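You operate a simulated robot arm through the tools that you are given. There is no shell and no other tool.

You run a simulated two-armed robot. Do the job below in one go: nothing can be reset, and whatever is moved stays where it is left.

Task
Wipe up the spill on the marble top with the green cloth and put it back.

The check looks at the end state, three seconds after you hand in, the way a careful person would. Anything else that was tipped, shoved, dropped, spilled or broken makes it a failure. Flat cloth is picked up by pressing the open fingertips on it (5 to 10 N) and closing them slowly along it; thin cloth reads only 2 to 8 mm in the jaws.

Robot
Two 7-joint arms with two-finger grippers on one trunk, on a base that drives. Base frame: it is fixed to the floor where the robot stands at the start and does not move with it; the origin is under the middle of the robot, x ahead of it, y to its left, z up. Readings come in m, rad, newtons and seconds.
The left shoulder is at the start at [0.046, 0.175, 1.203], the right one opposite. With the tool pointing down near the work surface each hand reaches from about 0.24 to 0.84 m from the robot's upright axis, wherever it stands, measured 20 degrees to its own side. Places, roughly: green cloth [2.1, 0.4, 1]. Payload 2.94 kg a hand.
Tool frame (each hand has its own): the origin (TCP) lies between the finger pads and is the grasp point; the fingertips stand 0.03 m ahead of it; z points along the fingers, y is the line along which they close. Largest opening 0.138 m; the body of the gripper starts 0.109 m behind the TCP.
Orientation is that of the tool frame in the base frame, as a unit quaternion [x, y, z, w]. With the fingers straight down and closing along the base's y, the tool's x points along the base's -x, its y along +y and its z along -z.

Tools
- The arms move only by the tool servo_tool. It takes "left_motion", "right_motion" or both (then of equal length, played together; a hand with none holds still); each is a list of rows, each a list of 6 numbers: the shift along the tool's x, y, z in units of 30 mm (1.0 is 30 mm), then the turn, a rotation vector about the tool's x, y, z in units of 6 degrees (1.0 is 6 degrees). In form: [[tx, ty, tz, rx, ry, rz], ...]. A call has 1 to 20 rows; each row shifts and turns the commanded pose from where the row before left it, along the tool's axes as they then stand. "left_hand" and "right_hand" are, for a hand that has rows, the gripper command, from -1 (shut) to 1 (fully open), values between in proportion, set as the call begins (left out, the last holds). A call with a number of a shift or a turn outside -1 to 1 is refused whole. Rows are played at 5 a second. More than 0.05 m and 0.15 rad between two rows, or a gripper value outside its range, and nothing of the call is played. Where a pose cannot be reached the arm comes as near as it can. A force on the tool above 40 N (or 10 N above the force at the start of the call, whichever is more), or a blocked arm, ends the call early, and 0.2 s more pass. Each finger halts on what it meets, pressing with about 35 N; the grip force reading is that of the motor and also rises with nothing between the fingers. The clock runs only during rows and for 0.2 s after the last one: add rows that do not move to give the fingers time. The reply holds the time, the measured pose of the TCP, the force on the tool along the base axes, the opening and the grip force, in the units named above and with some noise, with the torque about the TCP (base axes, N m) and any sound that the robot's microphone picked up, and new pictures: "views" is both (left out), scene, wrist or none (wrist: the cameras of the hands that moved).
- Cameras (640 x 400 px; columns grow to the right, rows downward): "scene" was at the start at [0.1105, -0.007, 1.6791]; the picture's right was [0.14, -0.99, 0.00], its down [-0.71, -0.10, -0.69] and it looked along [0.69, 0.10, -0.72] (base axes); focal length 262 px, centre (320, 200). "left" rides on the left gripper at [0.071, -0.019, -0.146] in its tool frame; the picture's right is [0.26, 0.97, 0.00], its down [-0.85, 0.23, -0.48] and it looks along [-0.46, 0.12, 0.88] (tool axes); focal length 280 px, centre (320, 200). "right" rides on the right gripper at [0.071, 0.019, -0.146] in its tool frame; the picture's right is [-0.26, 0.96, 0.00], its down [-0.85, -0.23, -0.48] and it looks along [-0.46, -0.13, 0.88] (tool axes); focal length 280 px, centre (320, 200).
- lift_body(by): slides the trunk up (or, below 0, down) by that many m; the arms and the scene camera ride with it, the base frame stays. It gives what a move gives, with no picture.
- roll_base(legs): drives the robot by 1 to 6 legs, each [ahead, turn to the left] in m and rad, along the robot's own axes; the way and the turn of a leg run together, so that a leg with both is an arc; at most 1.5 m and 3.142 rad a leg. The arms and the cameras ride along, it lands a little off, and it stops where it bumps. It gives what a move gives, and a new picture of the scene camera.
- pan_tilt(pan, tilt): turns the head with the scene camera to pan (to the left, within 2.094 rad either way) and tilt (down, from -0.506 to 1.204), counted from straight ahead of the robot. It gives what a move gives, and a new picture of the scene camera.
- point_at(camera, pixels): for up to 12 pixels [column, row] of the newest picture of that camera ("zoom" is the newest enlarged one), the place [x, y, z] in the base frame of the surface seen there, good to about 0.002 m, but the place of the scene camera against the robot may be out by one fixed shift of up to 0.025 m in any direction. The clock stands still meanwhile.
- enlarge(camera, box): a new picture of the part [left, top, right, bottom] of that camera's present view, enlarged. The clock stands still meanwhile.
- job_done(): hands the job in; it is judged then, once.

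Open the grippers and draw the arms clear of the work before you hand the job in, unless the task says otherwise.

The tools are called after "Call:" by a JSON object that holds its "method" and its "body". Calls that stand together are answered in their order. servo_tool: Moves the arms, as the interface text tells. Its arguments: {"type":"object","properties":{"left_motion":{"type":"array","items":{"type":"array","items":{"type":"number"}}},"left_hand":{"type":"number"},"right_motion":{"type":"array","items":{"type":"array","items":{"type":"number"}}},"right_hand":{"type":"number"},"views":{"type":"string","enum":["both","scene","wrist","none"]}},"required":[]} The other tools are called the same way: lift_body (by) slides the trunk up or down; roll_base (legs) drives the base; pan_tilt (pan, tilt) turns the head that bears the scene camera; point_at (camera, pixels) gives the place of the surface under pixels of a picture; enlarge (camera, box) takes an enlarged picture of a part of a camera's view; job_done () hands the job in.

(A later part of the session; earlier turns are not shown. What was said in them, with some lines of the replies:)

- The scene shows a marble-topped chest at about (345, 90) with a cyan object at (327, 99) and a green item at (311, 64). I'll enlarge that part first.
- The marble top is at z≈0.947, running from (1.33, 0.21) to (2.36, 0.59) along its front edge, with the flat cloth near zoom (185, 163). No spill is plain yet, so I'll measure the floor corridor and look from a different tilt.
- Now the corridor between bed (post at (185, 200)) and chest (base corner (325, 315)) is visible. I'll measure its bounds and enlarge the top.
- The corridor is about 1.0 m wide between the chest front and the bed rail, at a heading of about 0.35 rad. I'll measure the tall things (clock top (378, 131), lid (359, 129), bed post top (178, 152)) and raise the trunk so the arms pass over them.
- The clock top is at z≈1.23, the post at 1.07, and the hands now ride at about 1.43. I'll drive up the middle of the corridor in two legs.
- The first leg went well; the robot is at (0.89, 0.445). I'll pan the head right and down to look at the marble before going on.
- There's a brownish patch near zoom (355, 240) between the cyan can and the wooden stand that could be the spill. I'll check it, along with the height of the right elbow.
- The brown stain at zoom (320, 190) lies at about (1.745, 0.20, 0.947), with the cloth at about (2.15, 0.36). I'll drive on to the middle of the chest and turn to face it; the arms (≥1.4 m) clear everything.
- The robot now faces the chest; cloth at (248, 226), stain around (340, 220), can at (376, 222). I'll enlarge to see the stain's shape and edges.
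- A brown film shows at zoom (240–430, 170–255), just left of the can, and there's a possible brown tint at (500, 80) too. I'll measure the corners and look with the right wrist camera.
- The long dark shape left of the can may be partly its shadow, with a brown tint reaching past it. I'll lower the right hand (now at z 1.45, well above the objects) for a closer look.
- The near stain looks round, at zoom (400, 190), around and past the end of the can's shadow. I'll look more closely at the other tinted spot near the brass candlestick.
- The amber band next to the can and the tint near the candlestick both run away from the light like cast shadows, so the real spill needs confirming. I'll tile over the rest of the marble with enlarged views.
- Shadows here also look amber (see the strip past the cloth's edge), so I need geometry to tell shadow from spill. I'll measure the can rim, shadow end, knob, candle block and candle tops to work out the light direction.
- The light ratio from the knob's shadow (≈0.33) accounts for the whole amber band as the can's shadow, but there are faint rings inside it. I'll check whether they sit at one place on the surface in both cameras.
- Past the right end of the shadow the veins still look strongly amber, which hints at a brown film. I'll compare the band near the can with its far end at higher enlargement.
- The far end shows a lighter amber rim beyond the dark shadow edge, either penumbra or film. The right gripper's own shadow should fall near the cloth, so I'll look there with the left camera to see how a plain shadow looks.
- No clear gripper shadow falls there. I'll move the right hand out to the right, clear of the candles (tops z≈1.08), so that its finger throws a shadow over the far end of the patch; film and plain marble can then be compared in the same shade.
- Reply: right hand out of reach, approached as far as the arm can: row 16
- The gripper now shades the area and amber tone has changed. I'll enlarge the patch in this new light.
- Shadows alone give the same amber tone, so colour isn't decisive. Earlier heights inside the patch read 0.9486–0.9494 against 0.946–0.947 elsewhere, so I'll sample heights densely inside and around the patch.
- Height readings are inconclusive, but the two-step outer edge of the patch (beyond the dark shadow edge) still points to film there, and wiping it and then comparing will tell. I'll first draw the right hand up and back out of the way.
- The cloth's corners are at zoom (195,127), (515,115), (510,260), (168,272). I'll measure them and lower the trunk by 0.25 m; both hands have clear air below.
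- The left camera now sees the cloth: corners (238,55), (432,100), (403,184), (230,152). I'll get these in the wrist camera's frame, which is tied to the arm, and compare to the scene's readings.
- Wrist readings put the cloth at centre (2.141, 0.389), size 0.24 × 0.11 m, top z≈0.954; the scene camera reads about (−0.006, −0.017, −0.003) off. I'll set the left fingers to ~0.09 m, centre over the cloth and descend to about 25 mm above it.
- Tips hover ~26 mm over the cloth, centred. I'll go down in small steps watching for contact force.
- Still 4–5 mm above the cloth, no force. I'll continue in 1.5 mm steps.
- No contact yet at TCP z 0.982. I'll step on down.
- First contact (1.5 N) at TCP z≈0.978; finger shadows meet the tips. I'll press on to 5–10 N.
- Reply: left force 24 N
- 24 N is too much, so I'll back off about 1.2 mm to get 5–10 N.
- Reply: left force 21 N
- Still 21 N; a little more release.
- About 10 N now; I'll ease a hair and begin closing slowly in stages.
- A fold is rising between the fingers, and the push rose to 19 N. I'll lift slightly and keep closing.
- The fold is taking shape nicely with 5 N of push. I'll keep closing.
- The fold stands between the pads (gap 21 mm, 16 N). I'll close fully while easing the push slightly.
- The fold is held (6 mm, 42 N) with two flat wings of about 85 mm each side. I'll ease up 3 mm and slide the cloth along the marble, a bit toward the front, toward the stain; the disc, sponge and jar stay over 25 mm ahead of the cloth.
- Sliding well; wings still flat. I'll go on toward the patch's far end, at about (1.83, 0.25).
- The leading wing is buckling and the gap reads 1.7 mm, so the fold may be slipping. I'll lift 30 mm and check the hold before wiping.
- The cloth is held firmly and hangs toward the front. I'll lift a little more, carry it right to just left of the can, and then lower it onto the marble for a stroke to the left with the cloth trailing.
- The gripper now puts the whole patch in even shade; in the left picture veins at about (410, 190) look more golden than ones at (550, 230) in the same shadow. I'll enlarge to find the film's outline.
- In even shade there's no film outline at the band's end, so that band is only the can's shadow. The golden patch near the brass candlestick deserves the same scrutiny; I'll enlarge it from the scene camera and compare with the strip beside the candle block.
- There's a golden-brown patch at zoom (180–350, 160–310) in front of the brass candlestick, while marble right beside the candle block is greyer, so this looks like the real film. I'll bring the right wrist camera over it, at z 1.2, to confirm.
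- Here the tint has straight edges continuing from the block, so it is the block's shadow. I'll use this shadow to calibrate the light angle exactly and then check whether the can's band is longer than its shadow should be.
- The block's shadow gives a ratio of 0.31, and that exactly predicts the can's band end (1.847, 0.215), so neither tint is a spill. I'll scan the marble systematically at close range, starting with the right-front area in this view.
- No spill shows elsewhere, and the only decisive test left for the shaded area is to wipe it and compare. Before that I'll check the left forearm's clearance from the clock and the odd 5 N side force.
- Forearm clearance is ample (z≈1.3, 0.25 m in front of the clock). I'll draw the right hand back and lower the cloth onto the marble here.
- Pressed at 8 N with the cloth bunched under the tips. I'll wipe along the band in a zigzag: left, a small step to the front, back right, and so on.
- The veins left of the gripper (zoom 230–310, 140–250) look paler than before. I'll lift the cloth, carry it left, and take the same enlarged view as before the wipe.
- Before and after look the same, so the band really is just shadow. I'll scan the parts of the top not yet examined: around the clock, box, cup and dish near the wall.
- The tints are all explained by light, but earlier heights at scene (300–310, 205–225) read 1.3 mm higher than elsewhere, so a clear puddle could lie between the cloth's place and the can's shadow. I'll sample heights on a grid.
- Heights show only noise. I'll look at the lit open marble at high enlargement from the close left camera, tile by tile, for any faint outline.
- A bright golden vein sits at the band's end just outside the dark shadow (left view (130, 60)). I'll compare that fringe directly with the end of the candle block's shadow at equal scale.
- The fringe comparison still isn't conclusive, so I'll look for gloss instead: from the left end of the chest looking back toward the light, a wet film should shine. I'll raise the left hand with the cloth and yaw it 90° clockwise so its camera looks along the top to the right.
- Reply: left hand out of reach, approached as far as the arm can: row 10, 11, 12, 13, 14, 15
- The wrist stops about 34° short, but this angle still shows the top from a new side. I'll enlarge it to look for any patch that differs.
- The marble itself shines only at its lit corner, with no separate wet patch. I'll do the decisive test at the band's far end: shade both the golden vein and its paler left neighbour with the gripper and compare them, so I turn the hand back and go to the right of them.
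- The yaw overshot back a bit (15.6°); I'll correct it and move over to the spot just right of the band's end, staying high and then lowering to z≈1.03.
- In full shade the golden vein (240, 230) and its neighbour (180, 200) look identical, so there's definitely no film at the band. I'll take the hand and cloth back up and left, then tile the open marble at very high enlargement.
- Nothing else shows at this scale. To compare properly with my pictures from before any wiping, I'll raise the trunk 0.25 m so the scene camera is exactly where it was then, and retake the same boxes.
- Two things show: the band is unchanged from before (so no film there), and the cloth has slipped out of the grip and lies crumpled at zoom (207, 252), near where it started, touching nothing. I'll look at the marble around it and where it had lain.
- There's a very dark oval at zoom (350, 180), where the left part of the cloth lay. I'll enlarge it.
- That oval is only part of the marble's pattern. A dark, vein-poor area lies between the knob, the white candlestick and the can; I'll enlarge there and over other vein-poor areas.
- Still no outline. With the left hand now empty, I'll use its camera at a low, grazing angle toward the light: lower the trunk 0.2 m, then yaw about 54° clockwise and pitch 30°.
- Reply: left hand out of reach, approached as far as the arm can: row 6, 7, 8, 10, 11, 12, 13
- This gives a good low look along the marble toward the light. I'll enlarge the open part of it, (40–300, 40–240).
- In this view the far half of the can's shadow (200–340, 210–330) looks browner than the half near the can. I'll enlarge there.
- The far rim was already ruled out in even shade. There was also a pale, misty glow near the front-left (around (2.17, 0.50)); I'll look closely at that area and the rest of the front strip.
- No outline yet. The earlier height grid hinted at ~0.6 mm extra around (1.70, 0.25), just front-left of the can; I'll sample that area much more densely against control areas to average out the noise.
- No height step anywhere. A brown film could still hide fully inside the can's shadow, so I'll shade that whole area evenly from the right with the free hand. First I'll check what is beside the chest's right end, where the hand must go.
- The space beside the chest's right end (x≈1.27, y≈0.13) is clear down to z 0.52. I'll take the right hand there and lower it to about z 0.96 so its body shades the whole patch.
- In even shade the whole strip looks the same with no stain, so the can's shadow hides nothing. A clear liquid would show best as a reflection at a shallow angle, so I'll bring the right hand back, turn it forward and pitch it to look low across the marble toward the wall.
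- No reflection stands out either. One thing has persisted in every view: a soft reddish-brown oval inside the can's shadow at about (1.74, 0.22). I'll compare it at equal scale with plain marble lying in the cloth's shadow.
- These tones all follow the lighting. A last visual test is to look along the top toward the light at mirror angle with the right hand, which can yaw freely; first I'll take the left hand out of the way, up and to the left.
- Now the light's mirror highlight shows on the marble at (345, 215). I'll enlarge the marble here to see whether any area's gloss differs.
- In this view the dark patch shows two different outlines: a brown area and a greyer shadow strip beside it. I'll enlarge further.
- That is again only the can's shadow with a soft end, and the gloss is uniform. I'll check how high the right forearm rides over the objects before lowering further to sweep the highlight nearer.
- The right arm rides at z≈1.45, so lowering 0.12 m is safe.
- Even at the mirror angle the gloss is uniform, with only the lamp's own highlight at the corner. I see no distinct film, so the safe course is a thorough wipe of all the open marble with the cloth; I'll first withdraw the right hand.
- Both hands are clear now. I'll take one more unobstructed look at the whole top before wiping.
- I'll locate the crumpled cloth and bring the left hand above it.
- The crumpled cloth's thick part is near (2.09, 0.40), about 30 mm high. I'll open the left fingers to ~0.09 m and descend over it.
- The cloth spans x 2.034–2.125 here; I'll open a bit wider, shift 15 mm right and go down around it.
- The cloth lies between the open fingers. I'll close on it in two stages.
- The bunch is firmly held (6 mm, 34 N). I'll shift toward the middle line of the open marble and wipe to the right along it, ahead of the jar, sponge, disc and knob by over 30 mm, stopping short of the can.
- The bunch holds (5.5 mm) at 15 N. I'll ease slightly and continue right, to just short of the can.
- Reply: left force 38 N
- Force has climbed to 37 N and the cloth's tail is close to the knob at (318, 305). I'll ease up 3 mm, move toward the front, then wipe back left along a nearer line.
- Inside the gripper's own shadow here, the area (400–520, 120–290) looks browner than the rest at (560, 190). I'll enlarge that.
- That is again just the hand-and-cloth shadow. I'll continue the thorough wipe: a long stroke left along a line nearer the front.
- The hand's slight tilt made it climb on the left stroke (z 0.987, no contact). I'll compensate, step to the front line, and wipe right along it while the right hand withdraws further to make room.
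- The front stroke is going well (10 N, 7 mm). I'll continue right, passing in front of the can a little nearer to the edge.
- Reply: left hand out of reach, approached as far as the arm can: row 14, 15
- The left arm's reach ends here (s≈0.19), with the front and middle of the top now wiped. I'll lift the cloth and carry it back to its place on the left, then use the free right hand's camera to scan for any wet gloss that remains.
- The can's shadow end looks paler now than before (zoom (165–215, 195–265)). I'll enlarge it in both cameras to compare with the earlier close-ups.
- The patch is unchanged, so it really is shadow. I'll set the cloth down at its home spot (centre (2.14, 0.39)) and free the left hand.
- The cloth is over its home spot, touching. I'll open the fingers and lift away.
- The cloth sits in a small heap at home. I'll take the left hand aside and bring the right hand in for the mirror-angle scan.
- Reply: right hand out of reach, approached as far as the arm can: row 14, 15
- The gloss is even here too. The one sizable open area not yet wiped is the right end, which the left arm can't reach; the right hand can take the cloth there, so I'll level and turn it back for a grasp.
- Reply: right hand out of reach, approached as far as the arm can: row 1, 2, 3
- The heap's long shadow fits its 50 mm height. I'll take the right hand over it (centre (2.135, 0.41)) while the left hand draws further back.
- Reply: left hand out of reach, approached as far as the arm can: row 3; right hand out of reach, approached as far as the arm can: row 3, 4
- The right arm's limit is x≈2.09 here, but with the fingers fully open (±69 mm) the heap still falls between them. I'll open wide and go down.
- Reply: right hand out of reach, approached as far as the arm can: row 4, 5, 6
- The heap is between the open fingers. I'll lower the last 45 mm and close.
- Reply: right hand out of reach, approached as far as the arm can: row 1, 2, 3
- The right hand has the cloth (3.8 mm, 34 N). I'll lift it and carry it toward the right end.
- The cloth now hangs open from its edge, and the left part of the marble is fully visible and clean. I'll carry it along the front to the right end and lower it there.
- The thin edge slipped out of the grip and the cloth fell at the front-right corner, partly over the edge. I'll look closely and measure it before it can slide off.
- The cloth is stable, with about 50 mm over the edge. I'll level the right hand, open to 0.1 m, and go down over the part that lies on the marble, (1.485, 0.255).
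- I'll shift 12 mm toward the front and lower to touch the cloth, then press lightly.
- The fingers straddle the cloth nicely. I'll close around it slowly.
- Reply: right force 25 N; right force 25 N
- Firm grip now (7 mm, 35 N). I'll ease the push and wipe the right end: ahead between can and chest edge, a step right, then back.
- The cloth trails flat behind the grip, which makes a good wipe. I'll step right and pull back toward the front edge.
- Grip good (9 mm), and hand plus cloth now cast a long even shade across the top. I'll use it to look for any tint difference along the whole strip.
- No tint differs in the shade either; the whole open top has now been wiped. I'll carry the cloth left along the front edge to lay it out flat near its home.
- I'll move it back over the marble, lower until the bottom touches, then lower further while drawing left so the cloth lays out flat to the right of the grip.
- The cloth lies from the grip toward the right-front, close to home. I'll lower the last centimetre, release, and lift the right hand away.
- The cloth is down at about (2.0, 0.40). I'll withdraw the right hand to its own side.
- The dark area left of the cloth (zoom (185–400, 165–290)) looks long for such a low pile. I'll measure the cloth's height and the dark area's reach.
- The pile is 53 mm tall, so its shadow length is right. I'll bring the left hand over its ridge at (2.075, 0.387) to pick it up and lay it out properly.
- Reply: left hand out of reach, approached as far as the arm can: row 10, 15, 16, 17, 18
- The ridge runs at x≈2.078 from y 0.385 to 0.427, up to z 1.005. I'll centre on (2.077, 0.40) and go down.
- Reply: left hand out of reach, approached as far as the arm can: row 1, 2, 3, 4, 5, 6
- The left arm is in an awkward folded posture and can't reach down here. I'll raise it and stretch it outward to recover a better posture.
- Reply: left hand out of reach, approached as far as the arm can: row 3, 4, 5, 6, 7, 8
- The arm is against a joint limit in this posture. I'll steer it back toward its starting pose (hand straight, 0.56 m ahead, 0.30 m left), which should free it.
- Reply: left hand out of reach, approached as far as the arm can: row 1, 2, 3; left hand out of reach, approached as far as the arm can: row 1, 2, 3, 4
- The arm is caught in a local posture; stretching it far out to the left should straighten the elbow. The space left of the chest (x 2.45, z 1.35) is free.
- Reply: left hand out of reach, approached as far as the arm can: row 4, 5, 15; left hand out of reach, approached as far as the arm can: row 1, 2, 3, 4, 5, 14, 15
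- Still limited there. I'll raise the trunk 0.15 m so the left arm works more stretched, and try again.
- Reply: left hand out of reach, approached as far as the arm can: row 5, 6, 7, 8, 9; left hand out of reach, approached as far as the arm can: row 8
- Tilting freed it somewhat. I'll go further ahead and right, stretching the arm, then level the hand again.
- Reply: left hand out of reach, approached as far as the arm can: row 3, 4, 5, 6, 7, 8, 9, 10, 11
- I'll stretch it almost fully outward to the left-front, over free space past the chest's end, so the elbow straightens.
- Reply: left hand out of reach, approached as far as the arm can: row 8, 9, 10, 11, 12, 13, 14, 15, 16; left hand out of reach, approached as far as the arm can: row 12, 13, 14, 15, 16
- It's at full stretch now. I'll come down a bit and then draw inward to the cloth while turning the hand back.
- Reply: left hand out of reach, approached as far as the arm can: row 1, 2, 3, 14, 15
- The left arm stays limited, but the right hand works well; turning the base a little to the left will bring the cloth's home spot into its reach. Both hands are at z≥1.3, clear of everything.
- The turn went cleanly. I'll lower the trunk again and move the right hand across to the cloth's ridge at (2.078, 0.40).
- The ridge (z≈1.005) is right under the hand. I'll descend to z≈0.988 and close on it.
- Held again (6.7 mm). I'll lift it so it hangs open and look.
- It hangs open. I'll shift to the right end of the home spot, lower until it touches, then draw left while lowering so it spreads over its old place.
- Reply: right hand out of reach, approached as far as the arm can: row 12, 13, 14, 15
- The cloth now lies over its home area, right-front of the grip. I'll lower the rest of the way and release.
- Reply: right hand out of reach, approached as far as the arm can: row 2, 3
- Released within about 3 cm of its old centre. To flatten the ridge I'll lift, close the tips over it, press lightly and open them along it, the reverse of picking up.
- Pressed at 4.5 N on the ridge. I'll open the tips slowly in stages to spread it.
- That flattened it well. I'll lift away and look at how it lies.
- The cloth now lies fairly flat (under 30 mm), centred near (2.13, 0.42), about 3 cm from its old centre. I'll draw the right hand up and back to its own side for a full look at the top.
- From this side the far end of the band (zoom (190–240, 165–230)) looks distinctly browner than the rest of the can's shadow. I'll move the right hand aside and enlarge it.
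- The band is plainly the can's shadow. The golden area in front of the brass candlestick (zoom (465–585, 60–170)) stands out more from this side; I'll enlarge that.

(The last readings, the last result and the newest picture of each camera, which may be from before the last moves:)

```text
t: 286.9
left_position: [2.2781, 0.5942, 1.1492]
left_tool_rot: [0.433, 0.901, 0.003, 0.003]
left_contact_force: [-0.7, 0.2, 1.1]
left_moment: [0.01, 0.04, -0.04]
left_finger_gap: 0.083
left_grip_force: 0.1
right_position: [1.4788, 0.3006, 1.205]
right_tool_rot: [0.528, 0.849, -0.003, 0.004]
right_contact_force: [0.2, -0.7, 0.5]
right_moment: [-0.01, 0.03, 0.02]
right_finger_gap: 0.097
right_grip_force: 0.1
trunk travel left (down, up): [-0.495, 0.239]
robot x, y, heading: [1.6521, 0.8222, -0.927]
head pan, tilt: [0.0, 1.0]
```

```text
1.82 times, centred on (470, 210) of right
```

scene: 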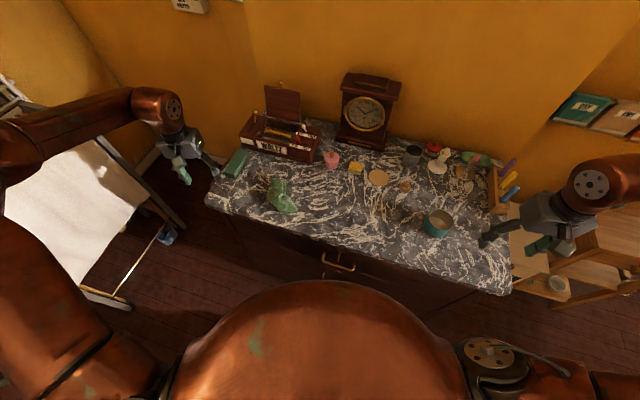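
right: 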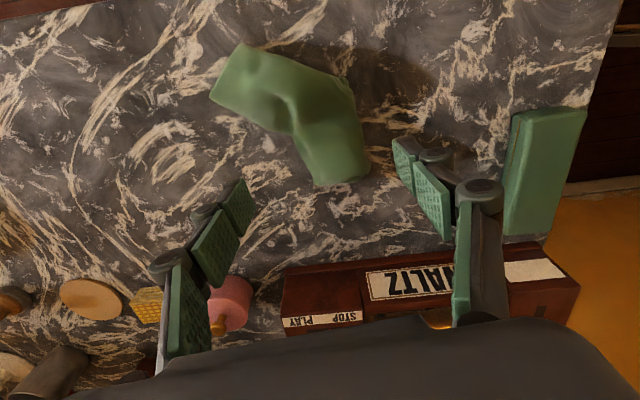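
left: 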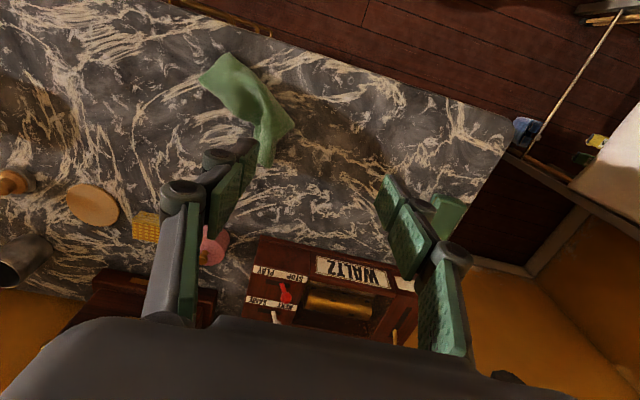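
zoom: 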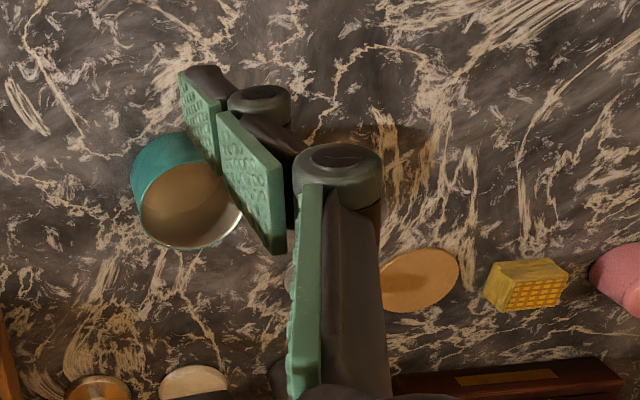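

All shading again. One last check on that golden area: whether it lies wholly inside where the block's shadow must fall (its end line runs from (1.63, 0.03) to (1.69, -0.14)).

Call:
{"method": "point_at", "body": {"camera": "scene", "pixels": [[458, 180], [459, 187], [460, 195], [463, 200], [470, 202], [455, 185], [452, 190], [480, 195], [497, 185]]}}

Call:
{"method": "enlarge", "body": {"camera": "scene", "box": [435, 168, 485, 210]}}

```text
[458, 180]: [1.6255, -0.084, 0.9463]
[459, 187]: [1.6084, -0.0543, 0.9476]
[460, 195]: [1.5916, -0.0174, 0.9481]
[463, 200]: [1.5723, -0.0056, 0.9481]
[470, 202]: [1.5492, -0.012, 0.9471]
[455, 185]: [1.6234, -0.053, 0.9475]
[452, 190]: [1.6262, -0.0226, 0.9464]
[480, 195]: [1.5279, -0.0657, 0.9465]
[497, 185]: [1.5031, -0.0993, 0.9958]
```

```text
9.52 times, centred on (460, 189) of scene
```

zoom: 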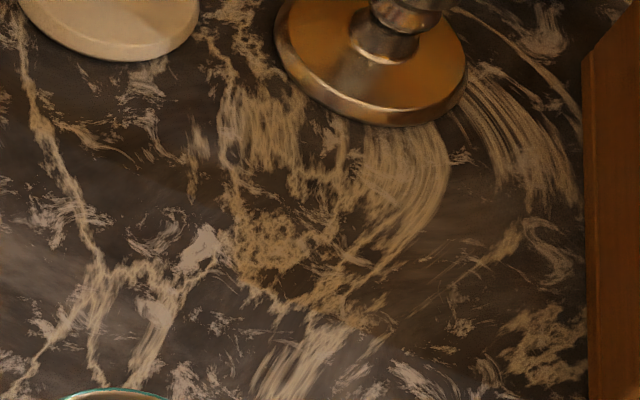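

That area falls inside the block's shadow too, so nothing visible is left on the marble. The cloth is back in its place and nothing else has moved; I'll open both hands and draw them up and clear.

Call:
{"method": "servo_tool", "body": {"left_motion": [[0, 0, -1, 0, 0, 0], [0, 0, -1, 0, 0, 0], [0, 0, -1, 0, 0, 0], [0, 0, -1, 0, 0, 0], [0, 0, 0, 0, 0, 0], [0, 0, 0, 0, 0, 0]], "right_motion": [[0.8, -0.3, -1, 0, 0, 0], [0.8, -0.3, -1, 0, 0, 0], [0.8, -0.3, -1, 0, 0, 0], [0.8, -0.3, -1, 0, 0, 0], [0, 0, 0, 0, 0, 0], [0, 0, 0, 0, 0, 0]], "left_hand": 1, "right_hand": 1, "views": "scene"}}

Call:
{"method": "enlarge", "body": {"camera": "scene", "box": [200, 70, 520, 300]}}

```text
t: 288.3
left_position: [2.2757, 0.5951, 1.2696]
left_tool_rot: [0.433, 0.901, 0.003, 0.006]
left_contact_force: [0.8, 0.4, -0.4]
left_moment: [-0.02, 0.02, 0.02]
left_finger_gap: 0.1379
left_grip_force: 0.1
right_position: [1.4026, 0.3723, 1.324]
right_tool_rot: [0.529, 0.849, -0.002, 0.005]
right_contact_force: [0.2, -0.2, -0.1]
right_moment: [-0.02, -0.05, 0.0]
right_finger_gap: 0.1383
right_grip_force: 0.1
trunk travel left (down, up): [-0.495, 0.239]
robot x, y, heading: [1.6502, 0.8225, -0.923]
head pan, tilt: [0.0, 1.0]
```

scene: 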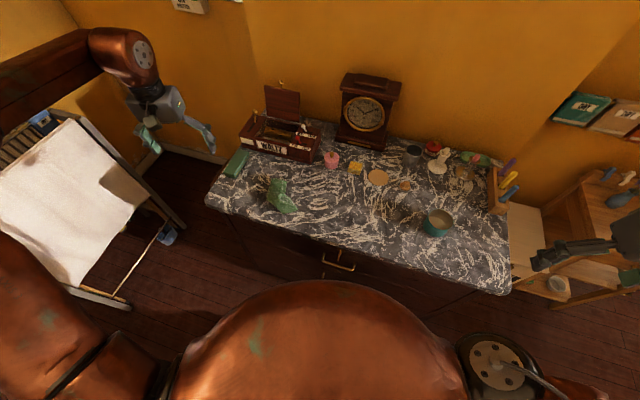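

```text
1.74 times, centred on (360, 185) of scene
```

zoom: 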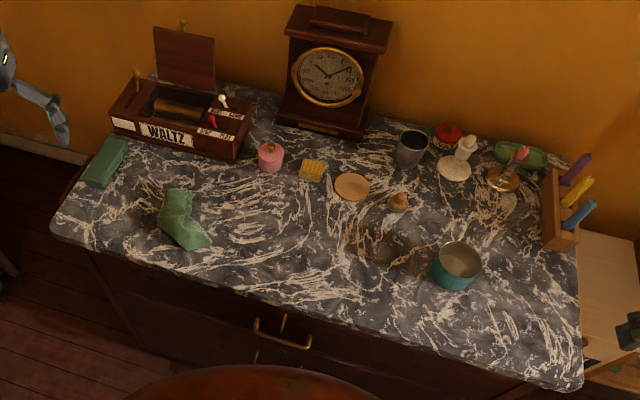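

The overview shows the cloth back at its spot, every object standing where it was, and both hands open and clear. I'm handing the job in.

Call:
{"method": "job_done", "body": {}}

```text
The job is handed in.
```

I handed the job in, but I can't say the spill is gone, because I never found it.

- **Search:** I checked from several angles: in shade, at low grazing angles, and facing the light. Every brownish patch I checked looked like a shadow, mostly the teal can's and the candle block's. Height readings across the open marble showed nothing.
- **Wiping:** I wiped the front and middle of the top and part of the right end, in front of and beside the can. The left-to-right passes pressed firmly. One return pass to the left lifted off the marble partway. I did not wipe in front of the candlesticks, along the back wall, or right up against the objects. If the spill is in one of those places, it is still there.
- **Cloth:** It slipped from the grip twice while I carried it. One of those times it landed partly over the front edge, and I picked it up again. It is now on the marble, about 3 cm from where it started. It is slightly rumpled and folded rather than flat.
- **Everything else:** In the last pictures I saw nothing tipped or shifted. Both grippers are open and the arms are clear of the chest.
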